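You operate a simulated robot arm through the tools that you are given. There is no shell and no other tool.

The job below is to be done with a simulated robot arm. You get a single attempt, and the scene is never put back.

TASK
Warm the wax, then wax the middle of the big block's top with the round brush.
Fine: dip only once the heater shows 50C or more; end with the dial off, the lid on and the brush on the ledge. Set down upright: round brush. A coat counts when it lies all over at full strength: go over it till it gets no stronger.
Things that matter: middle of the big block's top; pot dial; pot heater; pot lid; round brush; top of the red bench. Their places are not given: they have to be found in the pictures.

Only the result counts: the job must be done as asked and must still hold three seconds after the hand-in. Knocking over, shifting, dropping, spilling or breaking anything else fails it. Lids that push on must go on centred and level and be pressed home; caps that screw on are set level and turned clockwise until they are tight.

THE ROBOT
A 7-joint arm with a two-finger parallel gripper, fixed in place. Base frame: the origin is at the foot of the arm, x ahead of it, y to its left, z up. Readings come in m, degrees, newtons and seconds.
With the tool pointing down near the work surface it reaches from about 0.52 to 0.96 m from the base axis. Its first joint turns from -166.0 to 166.0 degrees. Payload 3.91 kg.
The tool frame sits at the grasp point between the pads (the TCP): z along the fingers, y along the line on which they close. The tips reach 0.03 m beyond it. The gripper opens to 0.11 m. The fingers are 0.02 m wide and 0.01 m thick; the gripper's body (0.048 by 0.112 m) begins 0.055 m behind the TCP.
Orientation is that of the tool frame in the base frame, as a unit quaternion [x, y, z, w]. With the fingers straight down and closing along the base's y, the tool's x points along the base's -x, its y along +y and its z along -z.

THE INTERFACE
- The arm moves only by the tool move_arm. Its argument "series" is a list of rows, each a list of 3 entries, a list of its own where there are three numbers: the shift along the tool's x, y, z in m, then the turn, a rotation vector about the tool's x, y, z in degrees, then the gripper command, from -1 (fully open) to 1 (shut), values between in proportion. In form: [[[tx, ty, tz], [rx, ry, rz], hand], ...]. A call has 1 to 20 rows; each row shifts and turns the commanded pose from where the row before left it, along the tool's axes as they then stand. Rows are played at 5 a second. More than 0.05 m and 8.6 degrees between two rows, or a gripper value outside its range, and nothing of the call is played. Where a pose cannot be reached the arm comes as near as it can. A force on the tool above 40 N (or 10 N above the force at the start of the call, whichever is more), or a blocked arm, ends the call early, and 0.2 s more pass. Each finger travels about 0.072 m/s and halts on what it meets, pressing with about 21 N; the grip force reading is that of the motor and also rises with nothing between the fingers. The clock runs only during rows and for 0.2 s after the last one: add rows that do not move to give the fingers time. The reply holds the time, the measured pose of the TCP, the force on the tool along the base axes, the opening and the grip force, in the units named above and with some noise, with the torque about the TCP (base axes, N m) and any sound that the robot's microphone picked up, and new pictures: "pictures" is both (left out), scene, wrist or none.
- Cameras (640 x 400 px; columns grow to the right, rows downward): "scene" is fixed at [0.4032, -0.6686, 1.4658]; the picture's right is [0.83, -0.55, 0.00], its down [-0.34, -0.52, -0.78] and it looks along [0.43, 0.65, -0.62] (base axes); focal length 329 px, centre (320, 200). "wrist" rides on the gripper at [0.072, 0.017, -0.103] in the tool frame; the picture's right is [-0.23, 0.97, 0.00], its down [-0.76, -0.18, -0.62] and it looks along [-0.61, -0.14, 0.78] (tool axes); focal length 222 px, centre (320, 200).
- move_column(by): slides the trunk up (or, below 0, down) by that many m; the arm rides with it, the base frame stays. It gives what a move gives, with no picture.
- point_at(camera, pixels): there is no depth. For up to 12 entries [column, row, z] of the newest picture of that camera ("zoom" is the newest enlarged one), the place [x, y] in the base frame at which the ray of that pixel passes the height z, good to about 0.002 m, but the place of the scene camera against the robot may be out by one fixed shift of up to 0.025 m in any direction. The clock stands still meanwhile.
- close_up(camera, box): a new picture of the part [left, top, right, bottom] of that camera's present view, enlarged. The clock stands still meanwhile.
- hand_in(): hands the job in; it is judged then, once.

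Open the gripper and draw the arm clear of the work before you hand the job in, unless the task says otherwise.

The tools are called after "Call:" as a command line: name --argument value ..., lists and objects as JSON in quotes. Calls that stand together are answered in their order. move_arm: Moves the arm, as the interface text tells. Its arguments: {"type":"object","properties":{"series":{"type":"array","items":{"type":"array"}},"pictures":{"type":"string","enum":["both","scene","wrist","none"]}},"required":["series"]} The other tools are called the same way: move_column (by) slides the trunk up or down; point_at (camera, pixels) gives the place at which the rays of pixels pass given heights; close_up (camera, box) takes an enlarged picture of a part of a camera's view; hand_in () hands the job in.

At the start:

```text
time_s: 0.0
eef_pos: [0.5, -0.2428, 1.2337]
tcp_rot: [0.0, 1.0, 0.0, -0.001]
ft_force: [0.1, 0.0, 0.1]
wrist_torque: [0.01, 0.0, 0.02]
opening: 0.1103
finger_force: 0.1
trunk travel left (down, up): [-0.625, 0.057]
```

scene: 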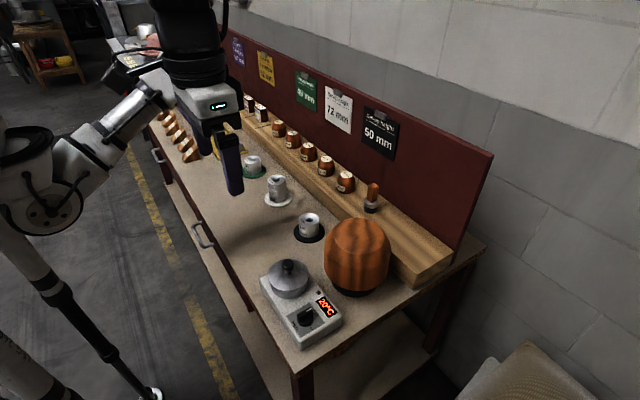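
wrist: 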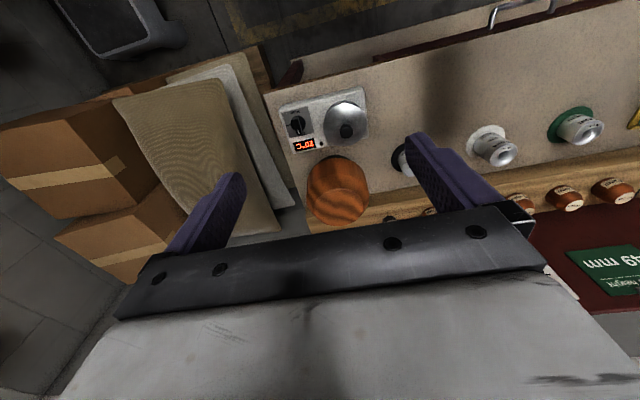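

The scene shows the wax pot with lid at about (289,277), a display (325,305) reading 20°C, a dial (305,317), a big wooden block (357,255), and a brush standing on the ledge at (372,197). I take enlarged views to see detail.

Call:
close_up --camera "scene" --box '[240, 160, 480, 360]'

Call:
close_up --camera "wrist" --box '[260, 60, 460, 240]'

Call:
close_up --camera "scene" --box '[140, 40, 340, 220]'

```text
2.00 times, centred on (360, 260) of scene
```

zoom: 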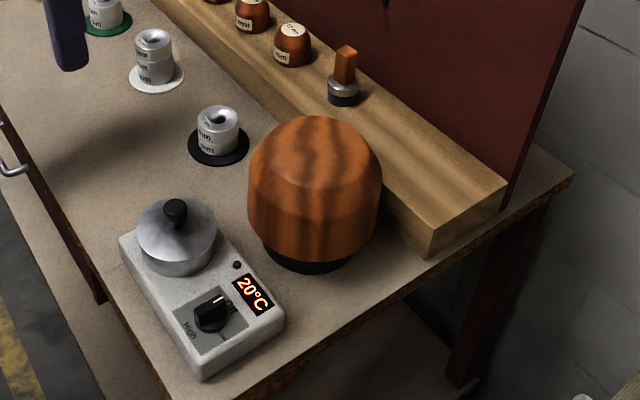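

```text
2.22 times, centred on (360, 150) of wrist
```

zoom: 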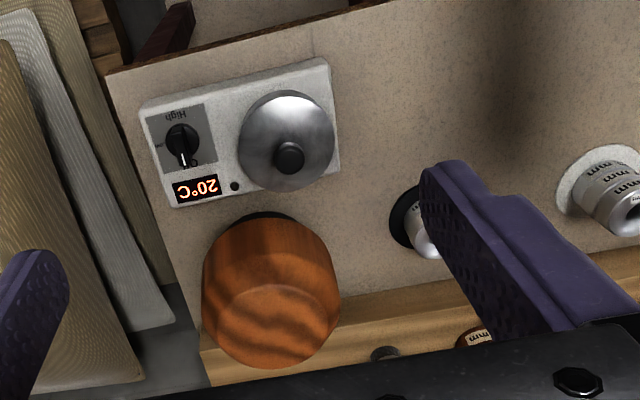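

```text
2.22 times, centred on (240, 130) of scene
```

zoom: 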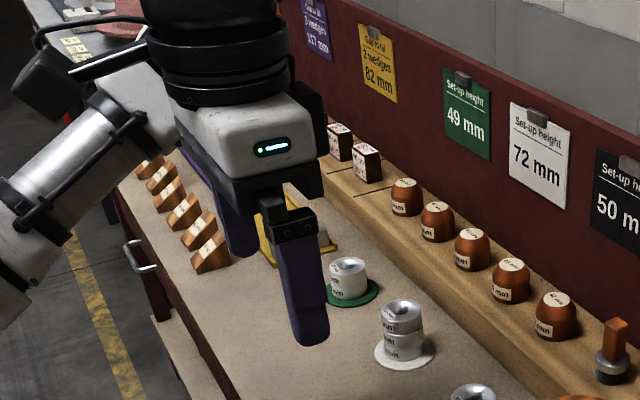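

The heater is at about wrist (320,125), the dial at (298,125) and lid knob (346,131); rough triangulation puts the knob near (0.616,-0.213,0.88). I lower the arm over the heater region for a closer wrist view.

Call:
move_arm --series '[[[-0.0, -0.01, 0.04], [0, 0, 0], -1], [[-0.0, -0.01, 0.04], [0, 0, 0], -1], [[0, 0, 0.04], [0, 0, 0], -1], [[0, 0, 0.03], [0, 0, 0], -1], [[0, 0, 0], [0, 0, 0], -1]]'

```text
time_s: 1.2
eef_pos: [0.4998, -0.2629, 1.0852]
tcp_rot: [0.0, 1.0, 0.001, -0.001]
ft_force: [-0.2, -0.1, 0.9]
wrist_torque: [-0.02, -0.01, -0.03]
opening: 0.1099
finger_force: 0.0
trunk travel left (down, up): [-0.625, 0.057]
```

scene: 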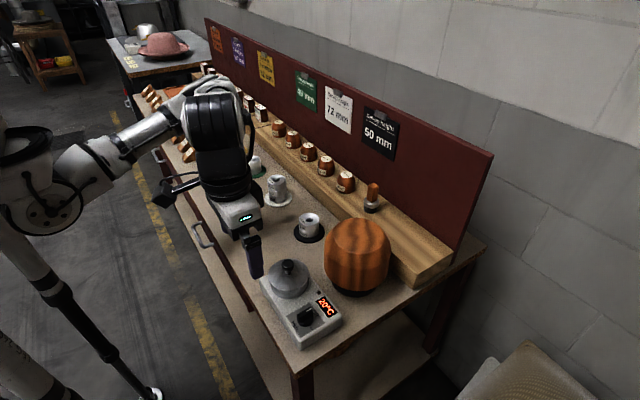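
wrist: 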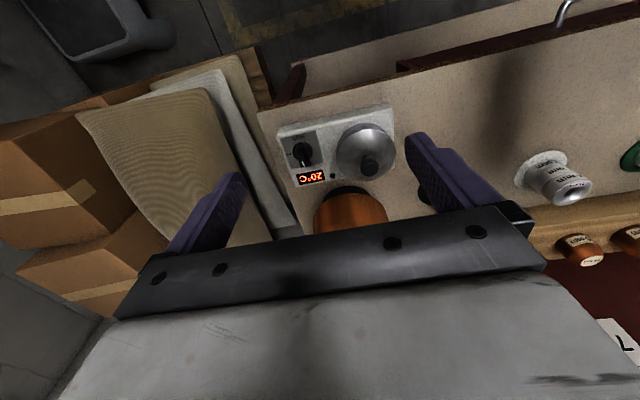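

The heater is now at about wrist (335,148). I enlarge it to read the dial's marks and to get pixel positions.

Call:
close_up --camera "wrist" --box '[255, 95, 415, 195]'

Call:
close_up --camera "scene" --box '[250, 250, 350, 355]'

```text
4.00 times, centred on (335, 145) of wrist
```

zoom: 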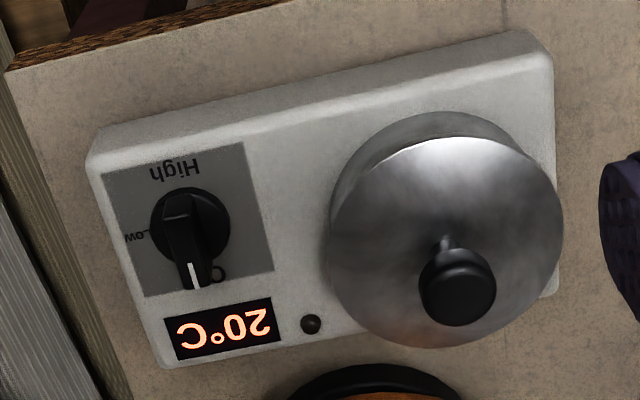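

```text
3.81 times, centred on (300, 302) of scene
```

zoom: 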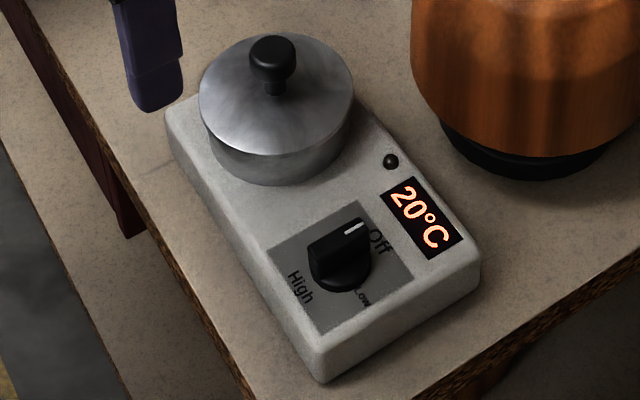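

The dial pointer is at Off (towards the display), with Low on the -y side and High on the -x side, so it turns clockwise as seen from above. I get ground coordinates at trial heights from both cameras to settle heights.

Call:
point_at --camera "wrist" --pixels '[[302.5, 151.25, 0.8], [302.5, 151.25, 0.85], [369.25, 166.75, 0.88], [369.25, 166.75, 0.9], [279, 135, 0.8], [391, 109, 0.8], [295, 186, 0.8], [263, 112, 0.77]]'

Call:
point_at --camera "scene" --pixels '[[306, 317, 0.8], [306, 317, 0.85], [289, 266, 0.88], [289, 266, 0.9], [372, 187, 0.9], [372, 187, 0.95], [357, 235, 0.9], [357, 235, 0.95]]'

```text
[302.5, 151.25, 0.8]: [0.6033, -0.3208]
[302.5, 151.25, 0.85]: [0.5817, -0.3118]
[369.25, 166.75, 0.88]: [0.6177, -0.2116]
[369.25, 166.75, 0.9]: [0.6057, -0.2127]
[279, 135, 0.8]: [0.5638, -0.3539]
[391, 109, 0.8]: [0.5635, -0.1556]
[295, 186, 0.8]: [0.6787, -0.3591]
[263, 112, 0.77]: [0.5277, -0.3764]
```

```text
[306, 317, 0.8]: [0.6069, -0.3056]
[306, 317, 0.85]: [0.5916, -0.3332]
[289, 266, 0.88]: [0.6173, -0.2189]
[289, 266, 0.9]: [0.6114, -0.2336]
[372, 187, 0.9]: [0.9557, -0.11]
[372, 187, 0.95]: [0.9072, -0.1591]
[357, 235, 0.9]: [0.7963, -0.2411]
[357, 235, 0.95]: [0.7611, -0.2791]
```

The heater box turns out aligned with the base axes (front edge x≈0.564, from y≈-0.354 to -0.156). I move the TCP above the dial, near (0.595,-0.317), with the gripper half closed, and look.

Call:
move_arm --series '[[[-0.03, -0.018, 0.03], [0, 0, 0], 0.09], [[-0.03, -0.018, 0.03], [0, 0, 0], 0.09], [[-0.03, -0.018, 0.03], [0, 0, 0], 0.09], [[-0.005, 0, 0.03], [0, 0, 0], 0.09], [[0, 0, 0], [0, 0, 0], 0.09]]'

Call:
close_up --camera "wrist" --box '[240, 90, 400, 210]'

```text
time_s: 2.4
eef_pos: [0.5963, -0.3164, 0.9641]
tcp_rot: [0.0, 1.0, 0.0, 0.0]
ft_force: [-0.4, -0.7, 0.9]
wrist_torque: [0.02, 0.02, 0.03]
opening: 0.0499
finger_force: 0.1
trunk travel left (down, up): [-0.625, 0.057]
```

scene: 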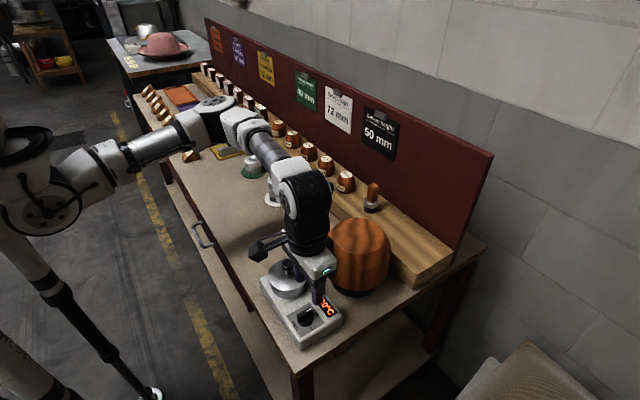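
wrist: 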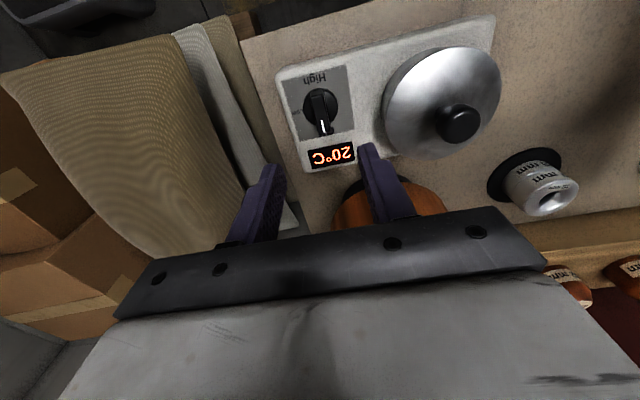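

```text
3.33 times, centred on (320, 150) of wrist
```

zoom: 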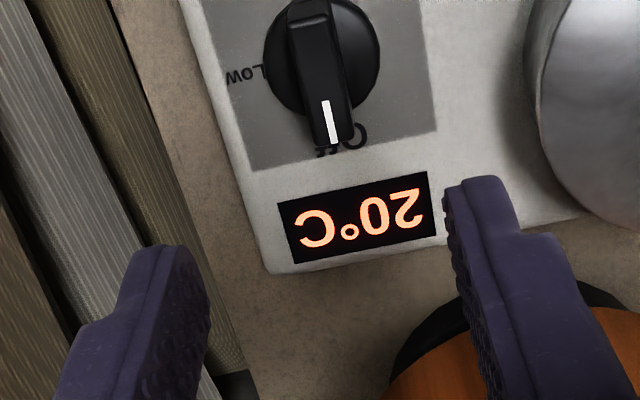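

The dial ridge triangulates to about (0.585,-0.312) with its top near z≈0.85 (wrist (320,106)). I move over it and go down to TCP z≈0.885 to check alignment.

Call:
move_arm --series '[[[0.011, 0.0035, 0.03], [0, 0, 0], 0.09], [[0, 0, 0.03], [0, 0, 0], 0.09], [[0, 0, 0.02], [0, 0, 0], 0.09], [[0, 0, 0], [0, 0, 0], 0.09]]'

Call:
close_up --camera "wrist" --box '[240, 90, 400, 210]'

Call:
close_up --camera "scene" --box '[250, 250, 370, 355]'

```text
time_s: 3.4
eef_pos: [0.5826, -0.3122, 0.8824]
tcp_rot: [0.0, 1.0, 0.001, 0.0]
ft_force: [0.2, 0.3, 0.2]
wrist_torque: [0.01, 0.02, -0.02]
opening: 0.0501
finger_force: 0.0
trunk travel left (down, up): [-0.625, 0.057]
```

scene: 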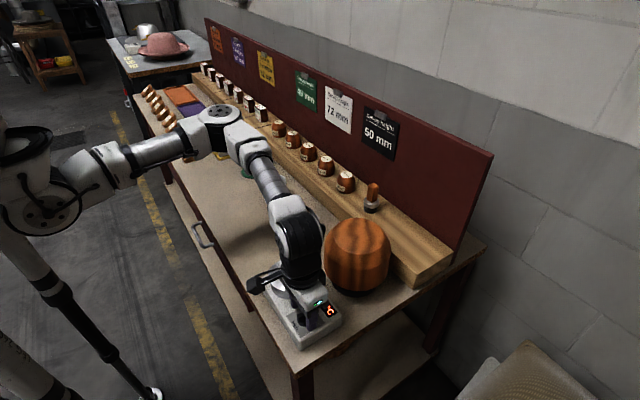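
wrist: 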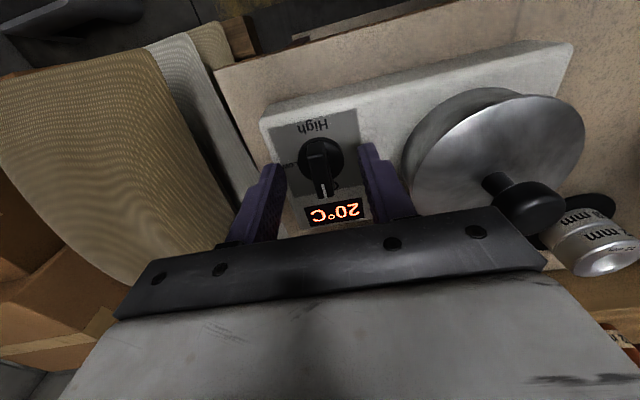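

```text
3.33 times, centred on (320, 150) of wrist
```

zoom: 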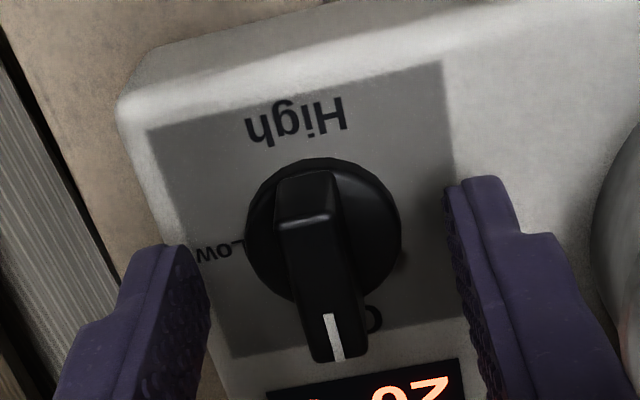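

```text
3.81 times, centred on (310, 302) of scene
```

zoom: 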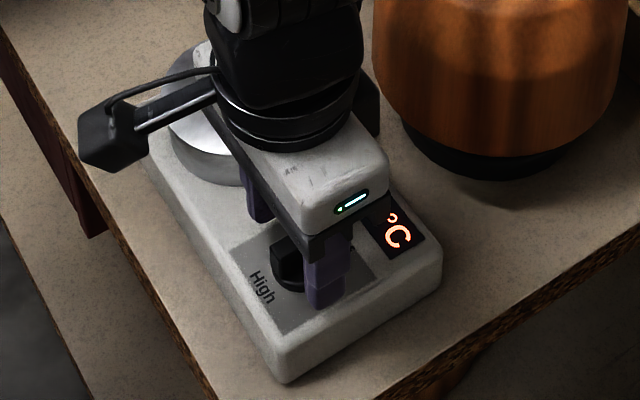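

The ridge sits centred between the fingers (wrist (321,170)). I shift 6 mm towards +x and go down in small steps, watching the force for contact with the heater plate.

Call:
move_arm --series '[[[-0.006, -0.001, 0.004], [0, 0, 0], 0.09], [[0, 0, 0.005], [0, 0, 0], 0.09], [[0, 0, 0.005], [0, 0, 0], 0.09], [[0, 0, 0.0], [0, 0, 0], 0.09]]' --pictures "wrist"

Call:
close_up --camera "wrist" --box '[240, 90, 400, 210]'

Call:
close_up --camera "scene" --box '[270, 280, 350, 350]'

```text
time_s: 4.4
eef_pos: [0.5899, -0.3146, 0.8707]
tcp_rot: [0.0, 1.0, -0.001, 0.001]
ft_force: [0.9, 0.8, 5.6]
wrist_torque: [0.2, 0.02, -0.09]
opening: 0.0501
finger_force: 0.1
trunk travel left (down, up): [-0.625, 0.057]
```

wrist: 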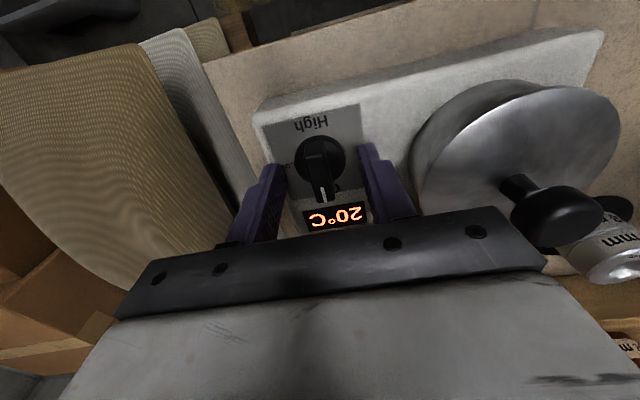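

```text
3.33 times, centred on (320, 150) of wrist
```

zoom: 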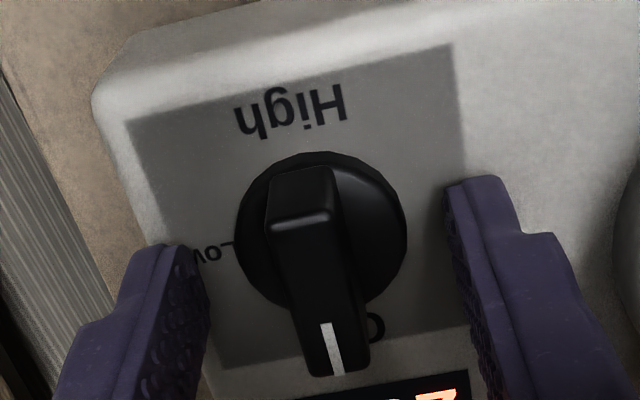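

```text
5.71 times, centred on (310, 315) of scene
```

zoom: 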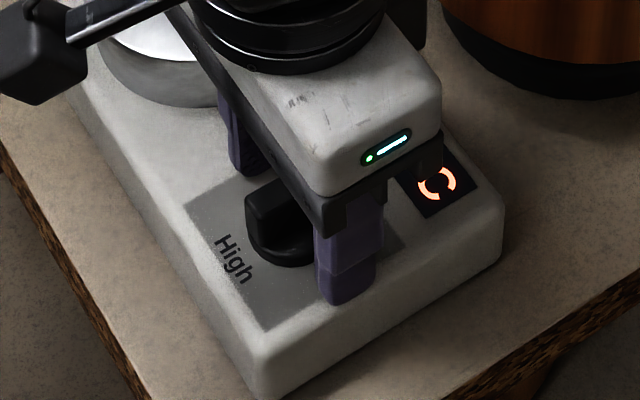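

Force of 5.6 N up tells that the tips touch the heater plate (plate z≈0.840). I raise 4 mm, centre on the dial (≈0.588,-0.313), and close on the ridge.

Call:
move_arm --series '[[[0.002, 0.001, -0.006], [0, 0, 0], 0.09], [[0, 0, 0], [0, 0, 0], 0.5], [[0, 0, 0], [0, 0, 0], 1], [[0, 0, 0], [0, 0, 0], 1], [[0, 0, 0], [0, 0, 0], 1]]' --pictures "wrist"

Call:
close_up --camera "wrist" --box '[240, 90, 400, 210]'

```text
time_s: 5.6
eef_pos: [0.5873, -0.3134, 0.8755]
tcp_rot: [0.0, 1.0, 0.0, -0.001]
ft_force: [-3.0, -4.5, -2.2]
wrist_torque: [-0.2, 0.14, 0.01]
opening: 0.0317
finger_force: 45.2
trunk travel left (down, up): [-0.625, 0.057]
```

wrist: 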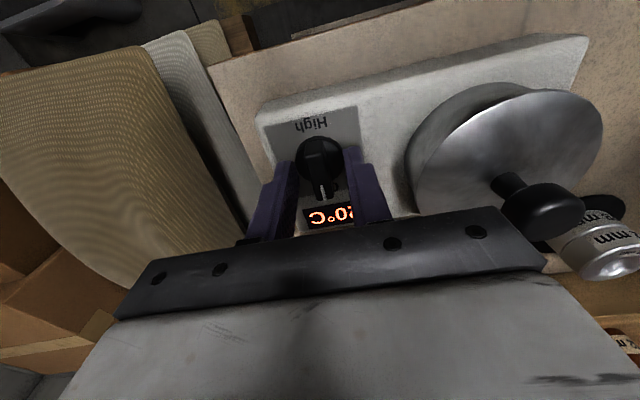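

```text
3.33 times, centred on (320, 150) of wrist
```

zoom: 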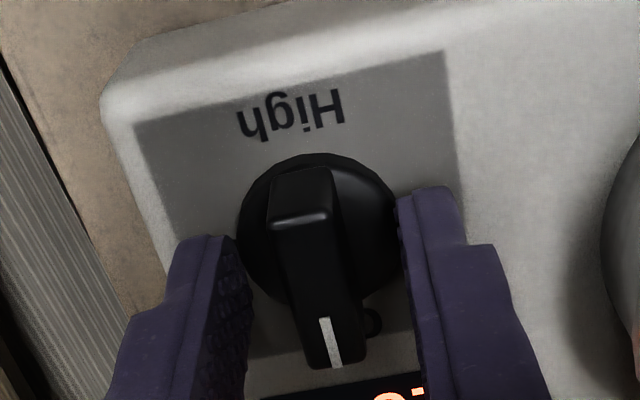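

The opening reads 0.0317, so the fingers hold the round base of the dial rather than the ridge. I open, rise 9 mm and close on the ridge itself.

Call:
move_arm --series '[[[0, 0, 0], [0, 0, 0], 0.1], [[0, 0, 0], [0, 0, 0], 0.1], [[0, 0, -0.009], [0, 0, 0], 0.1], [[0, 0, 0], [0, 0, 0], 1], [[0, 0, 0], [0, 0, 0], 1], [[0, 0, 0], [0, 0, 0], 1]]' --pictures "wrist"

Call:
close_up --camera "wrist" --box '[240, 90, 400, 210]'

Call:
close_up --camera "scene" --box '[270, 280, 350, 350]'

```text
time_s: 7.0
eef_pos: [0.5873, -0.3134, 0.8859]
tcp_rot: [0.001, 1.0, 0.0, -0.001]
ft_force: [1.3, -5.4, 1.5]
wrist_torque: [-0.08, -0.08, -0.02]
opening: 0.0117
finger_force: 45.2
trunk travel left (down, up): [-0.625, 0.057]
```

wrist: 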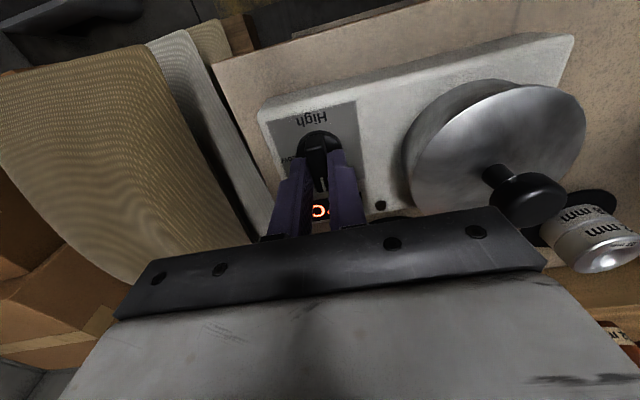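

```text
3.33 times, centred on (320, 150) of wrist
```

zoom: 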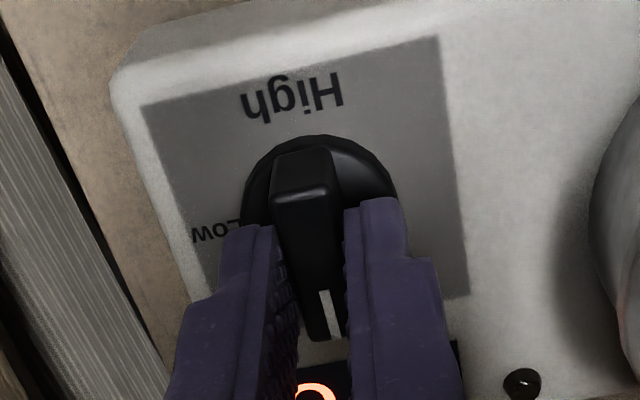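

```text
5.71 times, centred on (310, 315) of scene
```

zoom: 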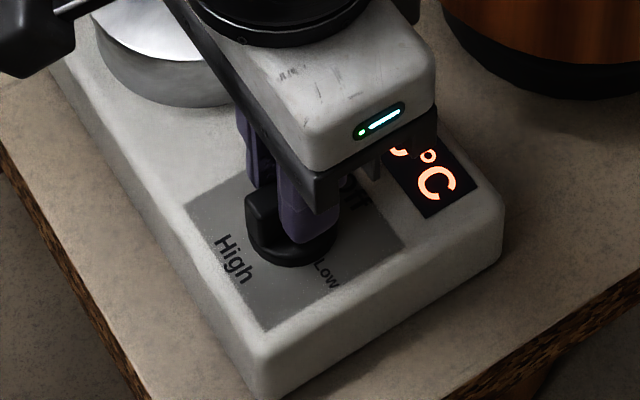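

The ridge is gripped (opening 0.0117). I turn clockwise seen from above (+rz), 80° first, and watch the torque and picture.

Call:
move_arm --series '[[[0, 0, 0], [0, 0, 8], 1], [[0, 0, 0], [0, 0, 8], 1], [[0, 0, 0], [0, 0, 8], 1], [[0, 0, 0], [0, 0, 8], 1], [[0, 0, 0], [0, 0, 8], 1], [[0, 0, 0], [0, 0, 8], 1], [[0, 0, 0], [0, 0, 8], 1], [[0, 0, 0], [0, 0, 8], 1], [[0, 0, 0], [0, 0, 8], 1], [[0, 0, 0], [0, 0, 8], 1], [[0, 0, 0], [0, 0, 0], 1]]'

Call:
close_up --camera "wrist" --box '[240, 90, 400, 210]'

Call:
close_up --camera "scene" --box '[270, 280, 350, 350]'

```text
time_s: 9.4
eef_pos: [0.5868, -0.313, 0.8851]
tcp_rot: [0.644, 0.765, 0.0, -0.001]
ft_force: [-4.8, -11.3, 3.1]
wrist_torque: [-0.21, 0.13, -0.03]
opening: 0.0119
finger_force: 45.1
trunk travel left (down, up): [-0.625, 0.057]
```

scene: 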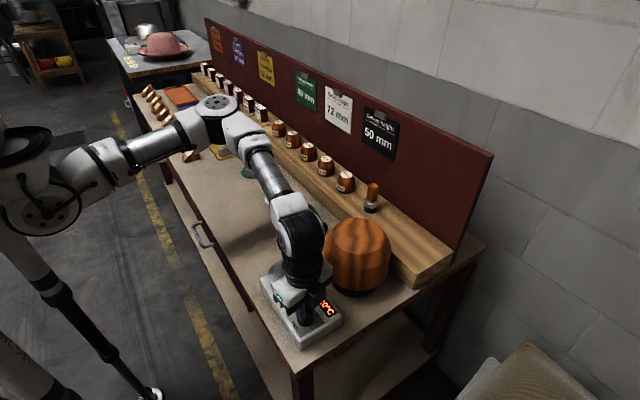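
wrist: 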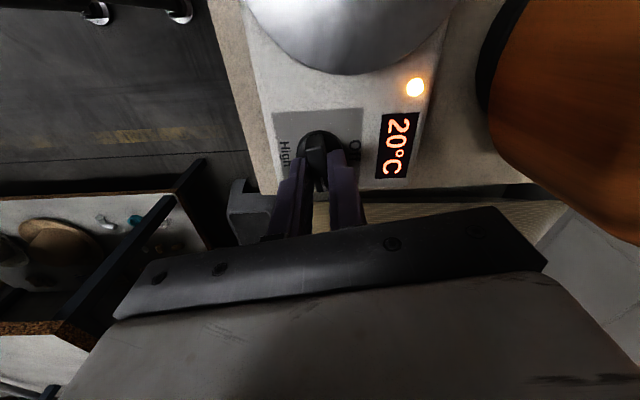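

```text
3.33 times, centred on (320, 150) of wrist
```

zoom: 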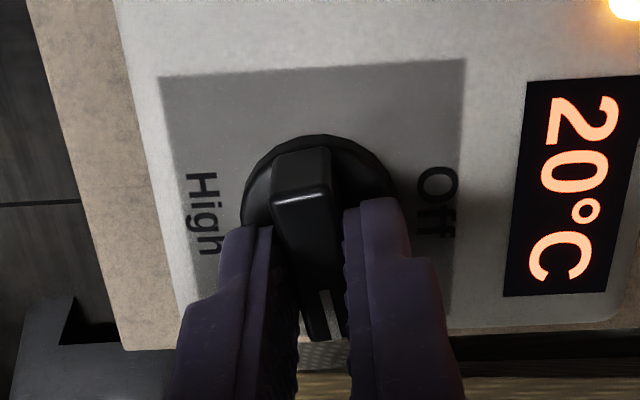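

```text
5.71 times, centred on (310, 315) of scene
```

zoom: 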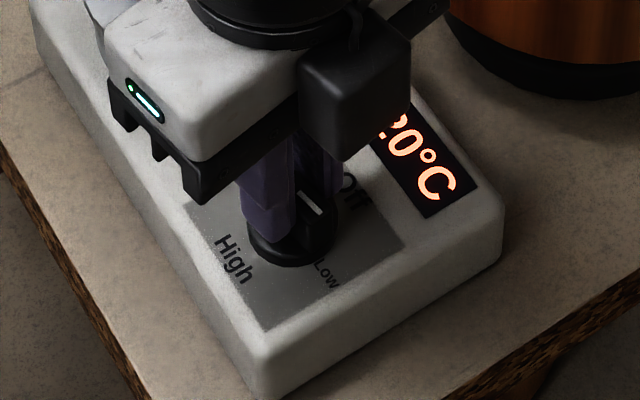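

The heater lamp is lit and the pointer is near Low; display still shows 20°C. Arm moved freely, so I continue about 96° more to High, with a 1 mm shift to ease the side force.

Call:
move_arm --series '[[[-0.001, 0, 0], [0, 0, 8], 1], [[0, 0, 0], [0, 0, 8], 1], [[0, 0, 0], [0, 0, 8], 1], [[0, 0, 0], [0, 0, 8], 1], [[0, 0, 0], [0, 0, 8], 1], [[0, 0, 0], [0, 0, 8], 1], [[0, 0, 0], [0, 0, 8], 1], [[0, 0, 0], [0, 0, 8], 1], [[0, 0, 0], [0, 0, 8], 1], [[0, 0, 0], [0, 0, 8], 1], [[0, 0, 0], [0, 0, 0], 1]]'

Call:
close_up --camera "wrist" --box '[240, 90, 400, 210]'

Call:
close_up --camera "scene" --box '[270, 280, 350, 350]'

```text
time_s: 11.6
eef_pos: [0.586, -0.3133, 0.8881]
tcp_rot: [0.705, 0.71, 0.012, 0.003]
ft_force: [7.9, -4.5, -13.8]
wrist_torque: [-1.36, 0.22, -0.02]
opening: 0.012
finger_force: 45.4
out of reach, approached as far as the arm can: row 2, 3, 4, 5, 6, 7, 8, 9, 10
trunk travel left (down, up): [-0.625, 0.057]
stopped in row 10: the force on the tool passed its limit at 69 N (the readings are from after the stop); the commanded pose is now the measured one
```

scene: 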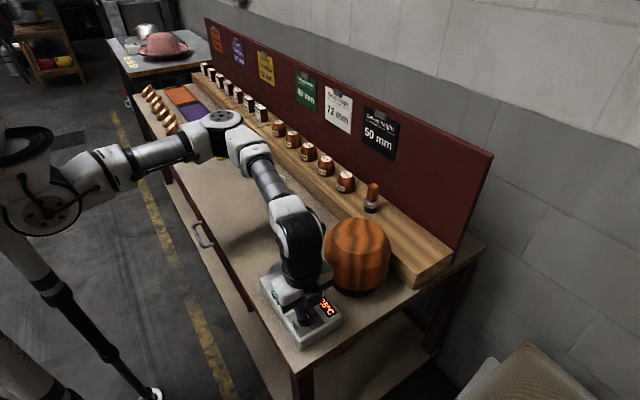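
wrist: 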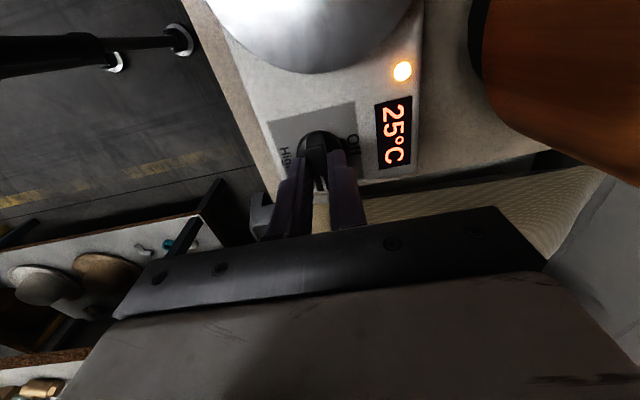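

```text
3.33 times, centred on (320, 150) of wrist
```

zoom: 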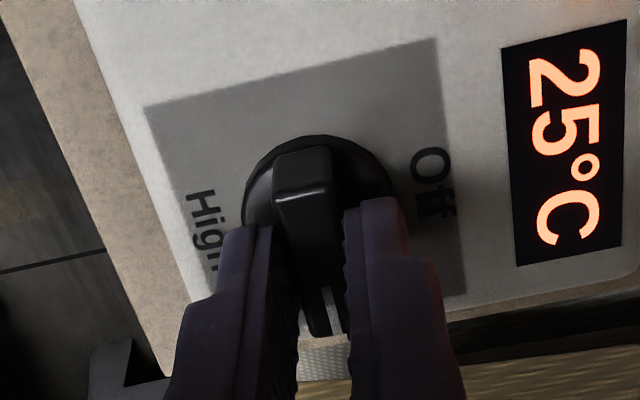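

```text
5.71 times, centred on (310, 315) of scene
```

zoom: 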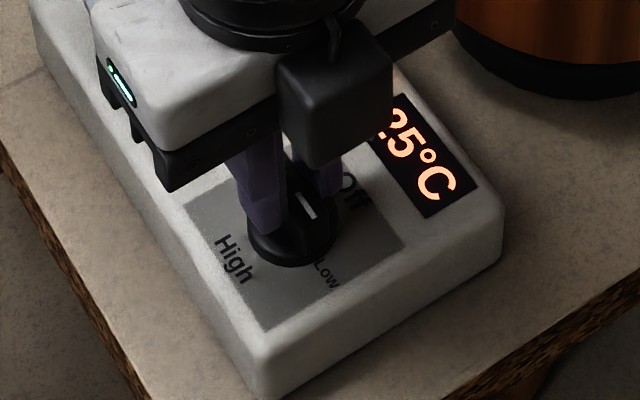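

The wrist limit was met at about 90° (pointer at Low), and the temperature is already 25°C. I release the dial, rise, level the tool and turn back to 0°, then watch the temperature.

Call:
move_arm --series '[[[0, 0, 0], [0, 0, 0], 0.1], [[0, 0, 0], [0, 0, 0], 0.1], [[0, 0, -0.02], [0, 0, 0], 0.1], [[0, 0, -0.03], [1.2, -0.7, 0], 0.1], [[0, 0, 0], [0, 0, -8], 0.1], [[0, 0, 0], [0, 0, -8], 0.1], [[0, 0, 0], [0, 0, -8], 0.1], [[0, 0, 0], [0, 0, -8], 0.1], [[0, 0, 0], [0, 0, -8], 0.1], [[0, 0, 0], [0, 0, -8], 0.1], [[0, 0, 0], [0, 0, -8], 0.1], [[0, 0, 0], [0, 0, -8], 0.1], [[0, 0, 0], [0, 0, -8], 0.1], [[0, 0, 0], [0, 0, -8], 0.1], [[0, 0, 0], [0, 0, -8], 0.1], [[0, 0, 0], [0, 0, 0], 0.1]]'

Call:
close_up --camera "wrist" --box '[240, 90, 400, 210]'

```text
time_s: 15.0
eef_pos: [0.5854, -0.3121, 0.94]
tcp_rot: [0.014, 1.0, 0.0, -0.001]
ft_force: [-0.3, 0.4, -0.9]
wrist_torque: [0.01, -0.03, -0.02]
opening: 0.0494
finger_force: 0.1
trunk travel left (down, up): [-0.625, 0.057]
```

scene: 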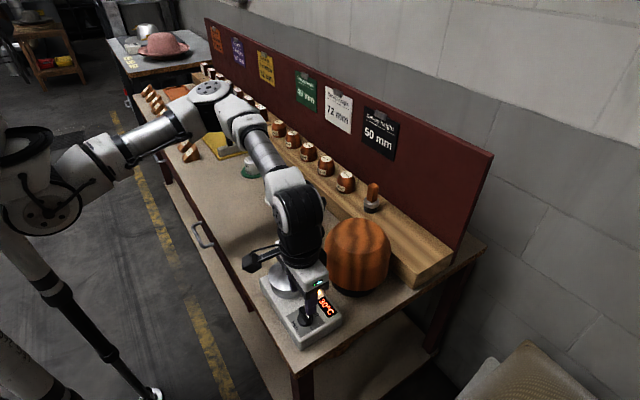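
wrist: 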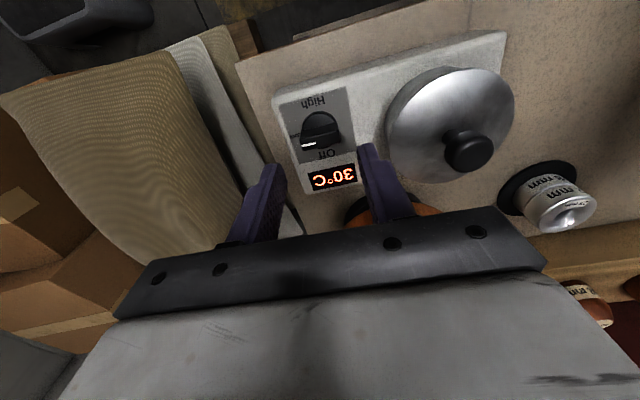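

```text
3.33 times, centred on (320, 150) of wrist
```

zoom: 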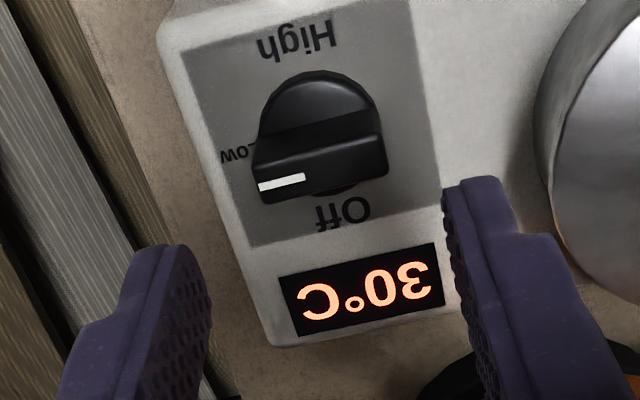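

The display now reads 30°C and climbs about 1.5°C/s. Meanwhile I move above the lid's knob (est. (0.612,-0.212)) and correct the small yaw.

Call:
move_arm --series '[[[0, 0, -0.03], [0, 0, -1.6], 0.1], [[-0.013, 0.035, -0.02], [0, 0, 0], 0.1], [[-0.013, 0.035, 0], [0, 0, 0], 0.0], [[0, 0.03, 0], [0, 0, 0], -0.2], [[0, 0, 0], [0, 0, 0], -0.2]]'

Call:
close_up --camera "wrist" --box '[220, 70, 420, 210]'

```text
time_s: 16.2
eef_pos: [0.6124, -0.2149, 0.9872]
tcp_rot: [0.001, 1.0, 0.0, -0.001]
ft_force: [-0.3, 0.3, 0.8]
wrist_torque: [0.0, -0.01, 0.0]
opening: 0.066
finger_force: 0.0
trunk travel left (down, up): [-0.625, 0.057]
```

scene: 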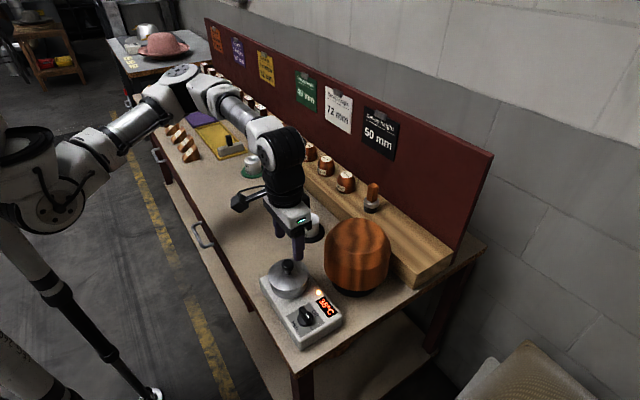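
wrist: 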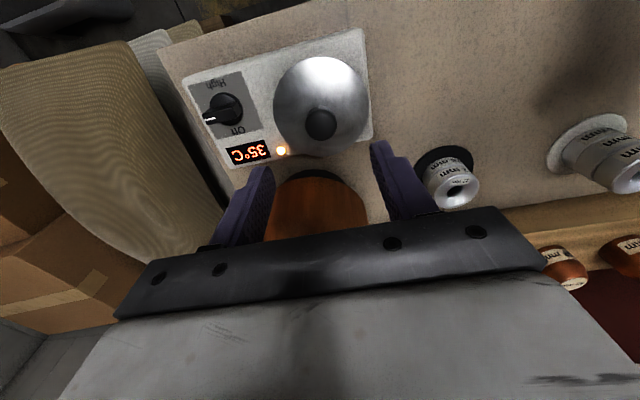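

```text
2.86 times, centred on (320, 140) of wrist
```

zoom: 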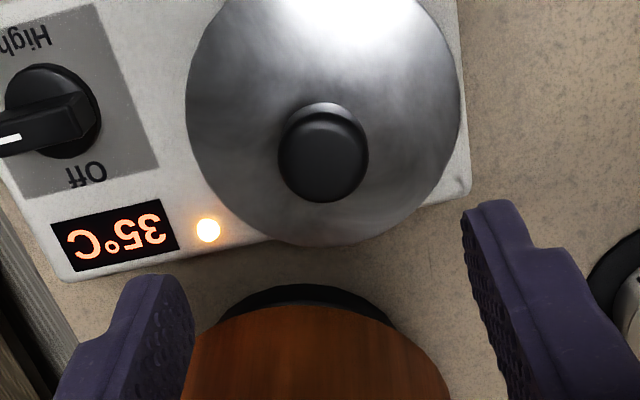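

The knob is at wrist (321,124); triangulating with earlier views gives its top at (0.610,-0.2127,0.892). I descend to TCP z≈0.905 around it and look again.

Call:
move_arm --series '[[[0.002, 0.002, 0.03], [0, 0, 0], -0.1], [[0, 0, 0.03], [0, 0, 0], -0.1], [[0, 0, 0.015], [0, 0, 0], -0.1], [[0, 0, 0.007], [0, 0, 0], -0.1], [[0, 0, 0], [0, 0, 0], -0.1]]'

Call:
close_up --camera "wrist" --box '[220, 90, 420, 220]'

Call:
close_up --camera "scene" --box '[250, 240, 340, 320]'

```text
time_s: 17.4
eef_pos: [0.6094, -0.2114, 0.9058]
tcp_rot: [0.001, 1.0, 0.001, -0.001]
ft_force: [0.3, 0.4, -0.3]
wrist_torque: [-0.01, -0.03, 0.02]
opening: 0.0603
finger_force: 0.1
trunk travel left (down, up): [-0.625, 0.057]
```

scene: 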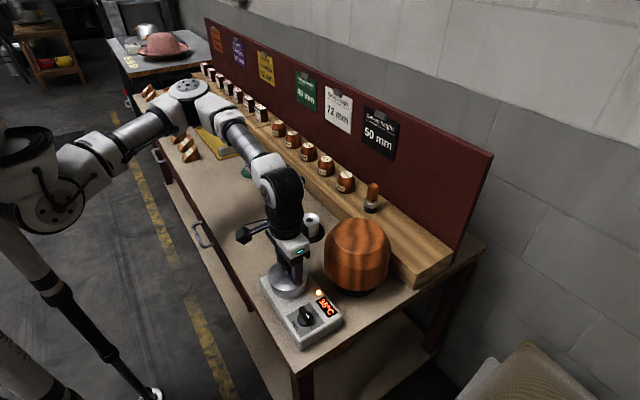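
wrist: 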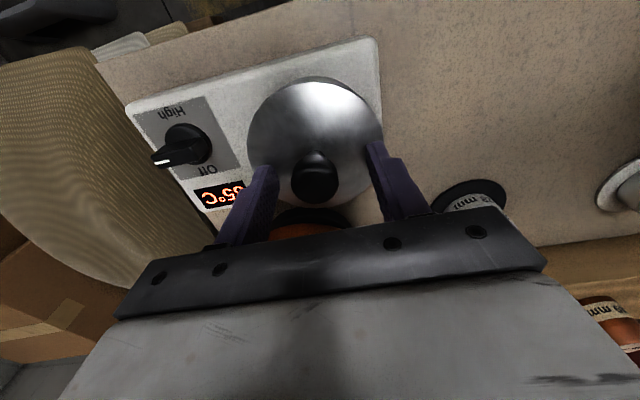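

```text
3.08 times, centred on (320, 155) of wrist
```

zoom: 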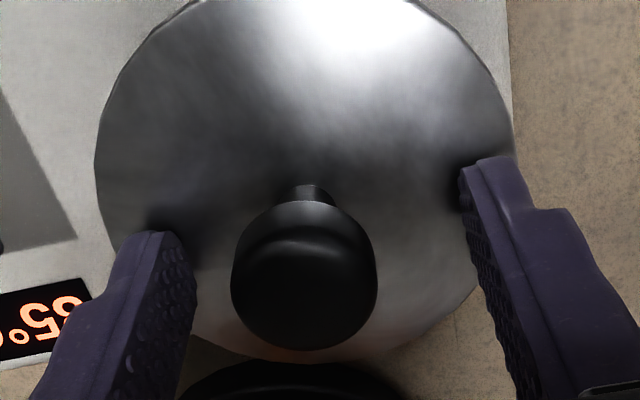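

```text
5.00 times, centred on (295, 280) of scene
```

zoom: 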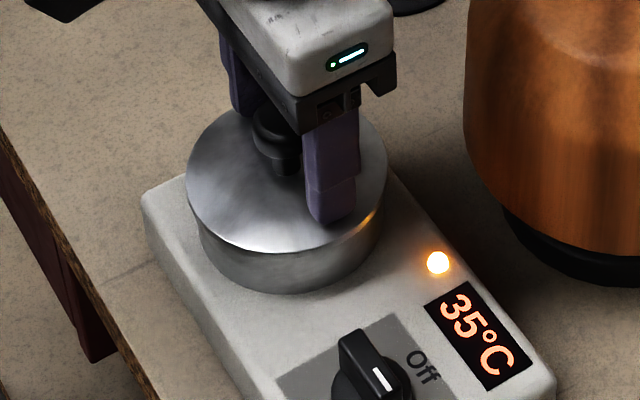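

The knob (wrist (315,179)) lies about 3.5 mm to -y and 4 mm to +x of the TCP. I centre on it, go 2 mm lower and close.

Call:
move_arm --series '[[[-0.004, -0.0035, 0.002], [0, 0, 0], -0.1], [[0, 0, 0], [0, 0, 0], 0.3], [[0, 0, 0], [0, 0, 0], 1], [[0, 0, 0], [0, 0, 0], 1], [[0, 0, 0], [0, 0, 0], 1]]'

Call:
close_up --camera "wrist" --box '[220, 90, 420, 220]'

Call:
close_up --camera "scene" --box '[250, 240, 350, 330]'

```text
time_s: 18.6
eef_pos: [0.6128, -0.2143, 0.9064]
tcp_rot: [0.001, 1.0, -0.001, 0.001]
ft_force: [4.0, -0.7, 25.9]
wrist_torque: [-0.02, 0.18, -0.06]
opening: 0.0256
finger_force: 20.5
trunk travel left (down, up): [-0.625, 0.057]
```

scene: 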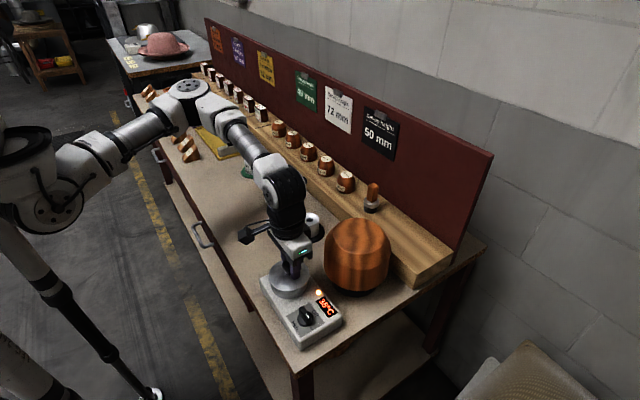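
wrist: 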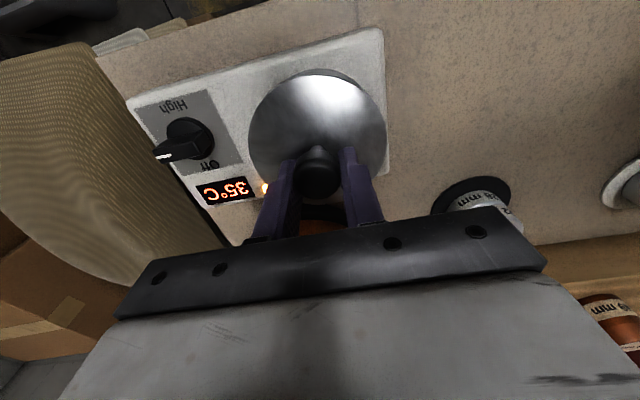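

```text
3.08 times, centred on (320, 155) of wrist
```

zoom: 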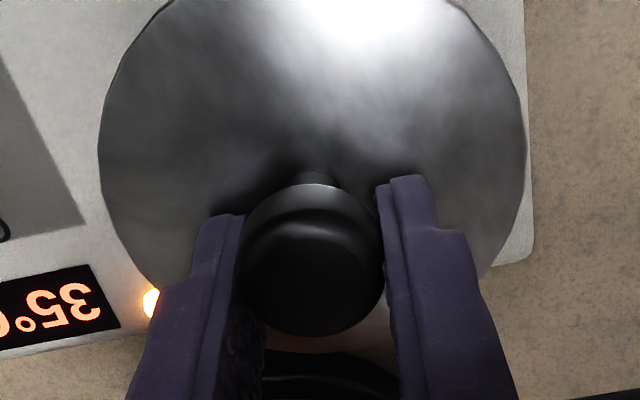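

```text
4.44 times, centred on (300, 285) of scene
```

zoom: 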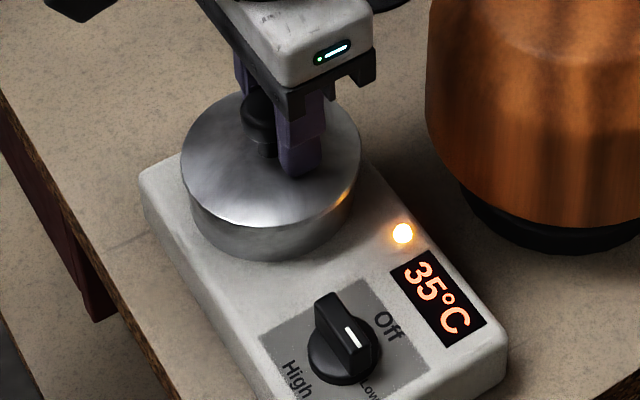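

The knob is held (opening 0.0256; 26 N from the tips pressing on the lid's dome). The display still shows 35°C. I check bench places for laying the lid down.

Call:
point_at --camera "scene" --pixels '[[309, 236, 0.79], [278, 200, 0.79], [245, 235, 0.79], [230, 230, 0.79], [215, 200, 0.79], [255, 173, 0.79], [250, 290, 0.79], [297, 372, 0.79]]'

Call:
point_at --camera "wrist" --pixels '[[470, 195, 0.79], [630, 185, 0.79], [560, 60, 0.79], [480, 110, 0.79], [100, 62, 0.79], [384, 30, 0.84], [245, 243, 0.84]]'

```text
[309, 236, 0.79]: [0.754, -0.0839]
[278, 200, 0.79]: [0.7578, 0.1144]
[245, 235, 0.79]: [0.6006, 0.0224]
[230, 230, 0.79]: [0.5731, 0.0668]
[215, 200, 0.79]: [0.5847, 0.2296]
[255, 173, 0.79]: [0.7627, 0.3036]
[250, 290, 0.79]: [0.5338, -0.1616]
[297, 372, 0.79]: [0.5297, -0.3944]
```

```text
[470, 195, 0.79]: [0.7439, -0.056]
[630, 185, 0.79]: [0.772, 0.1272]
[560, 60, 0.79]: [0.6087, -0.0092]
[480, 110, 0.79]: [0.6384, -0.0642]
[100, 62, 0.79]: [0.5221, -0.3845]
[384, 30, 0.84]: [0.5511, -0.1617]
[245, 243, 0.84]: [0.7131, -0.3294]
```

The bench near (0.62,-0.03) is free (gauge discs are at x≈0.75). I lift the lid straight up.

Call:
move_arm --series '[[[0, 0, -0.004], [0, 0, 0], 1], [[0, 0, -0.005], [0, 0, 0], 1], [[0, 0, -0.01], [0, 0, 0], 1], [[0, 0, -0.02], [0, 0, 0], 1], [[0, 0, -0.03], [0, 0, 0], 1], [[0, 0, -0.03], [0, 0, 0], 1], [[0, 0, 0], [0, 0, 0], 1]]'

Call:
close_up --camera "scene" --box '[240, 220, 360, 340]'

Call:
close_up --camera "wrist" --box '[160, 20, 420, 220]'

```text
time_s: 20.2
eef_pos: [0.6138, -0.2132, 1.004]
tcp_rot: [0.001, 1.0, 0.002, 0.0]
ft_force: [0.3, -0.2, -0.5]
wrist_torque: [0.01, -0.02, 0.0]
opening: 0.0257
finger_force: 21.2
trunk travel left (down, up): [-0.625, 0.057]
```

scene: 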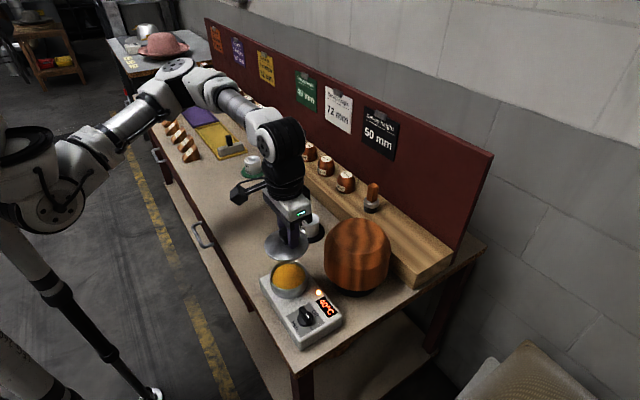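
wrist: 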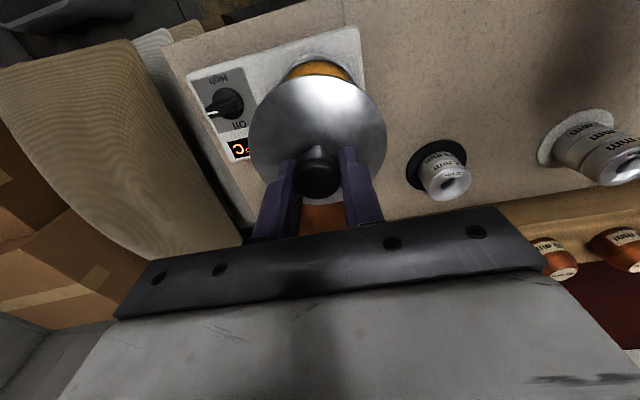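

```text
3.33 times, centred on (300, 280) of scene
```

zoom: 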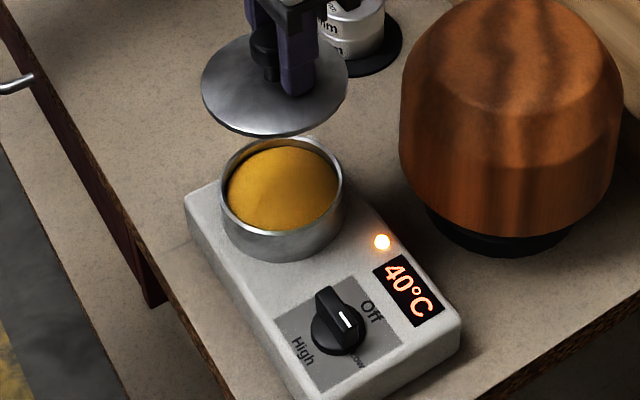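

```text
2.00 times, centred on (290, 120) of wrist
```

zoom: 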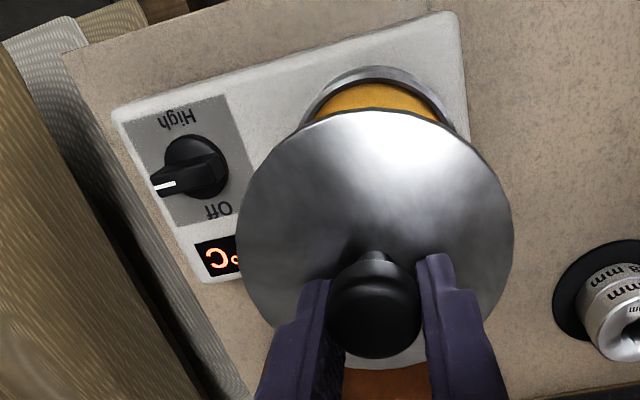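

The lid is off, the wax is visible and the display reads 40°C. I carry the lid to (0.62,-0.03) and start lowering.

Call:
move_arm --series '[[[-0.003, 0.045, 0], [0, 0, 0], 1], [[-0.003, 0.045, 0], [0, 0, 0], 1], [[0, 0.045, 0], [0, 0, 0], 1], [[0, 0.045, 0.02], [0, 0, 0], 1], [[0, 0, 0.04], [0, 0, 0], 1], [[0, 0, 0.04], [0, 0, 0], 1], [[0, 0, 0.03], [0, 0, 0], 1], [[0, 0, 0], [0, 0, 0], 1]]'

Call:
close_up --camera "scene" --box '[180, 160, 380, 340]'

```text
time_s: 22.0
eef_pos: [0.6186, -0.0334, 0.8728]
tcp_rot: [0.001, 1.0, 0.0, 0.0]
ft_force: [-0.5, 0.0, -0.8]
wrist_torque: [0.01, -0.01, -0.02]
opening: 0.0256
finger_force: 21.2
trunk travel left (down, up): [-0.625, 0.057]
```

scene: 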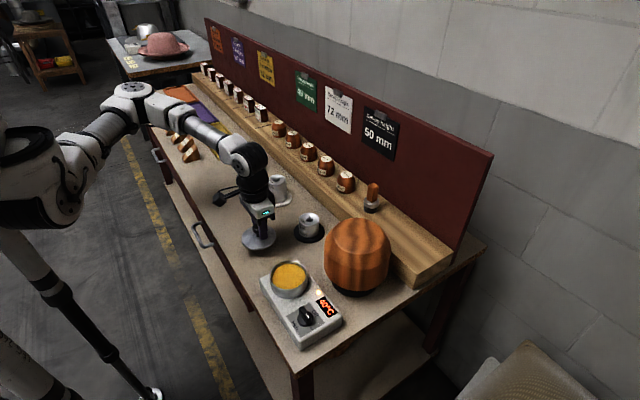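
wrist: 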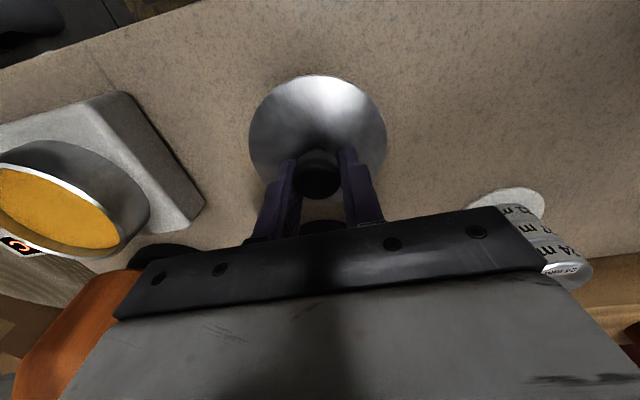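

```text
2.22 times, centred on (280, 250) of scene
```

zoom: 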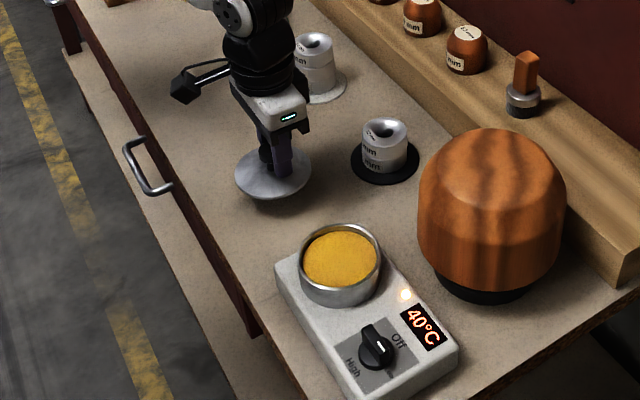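

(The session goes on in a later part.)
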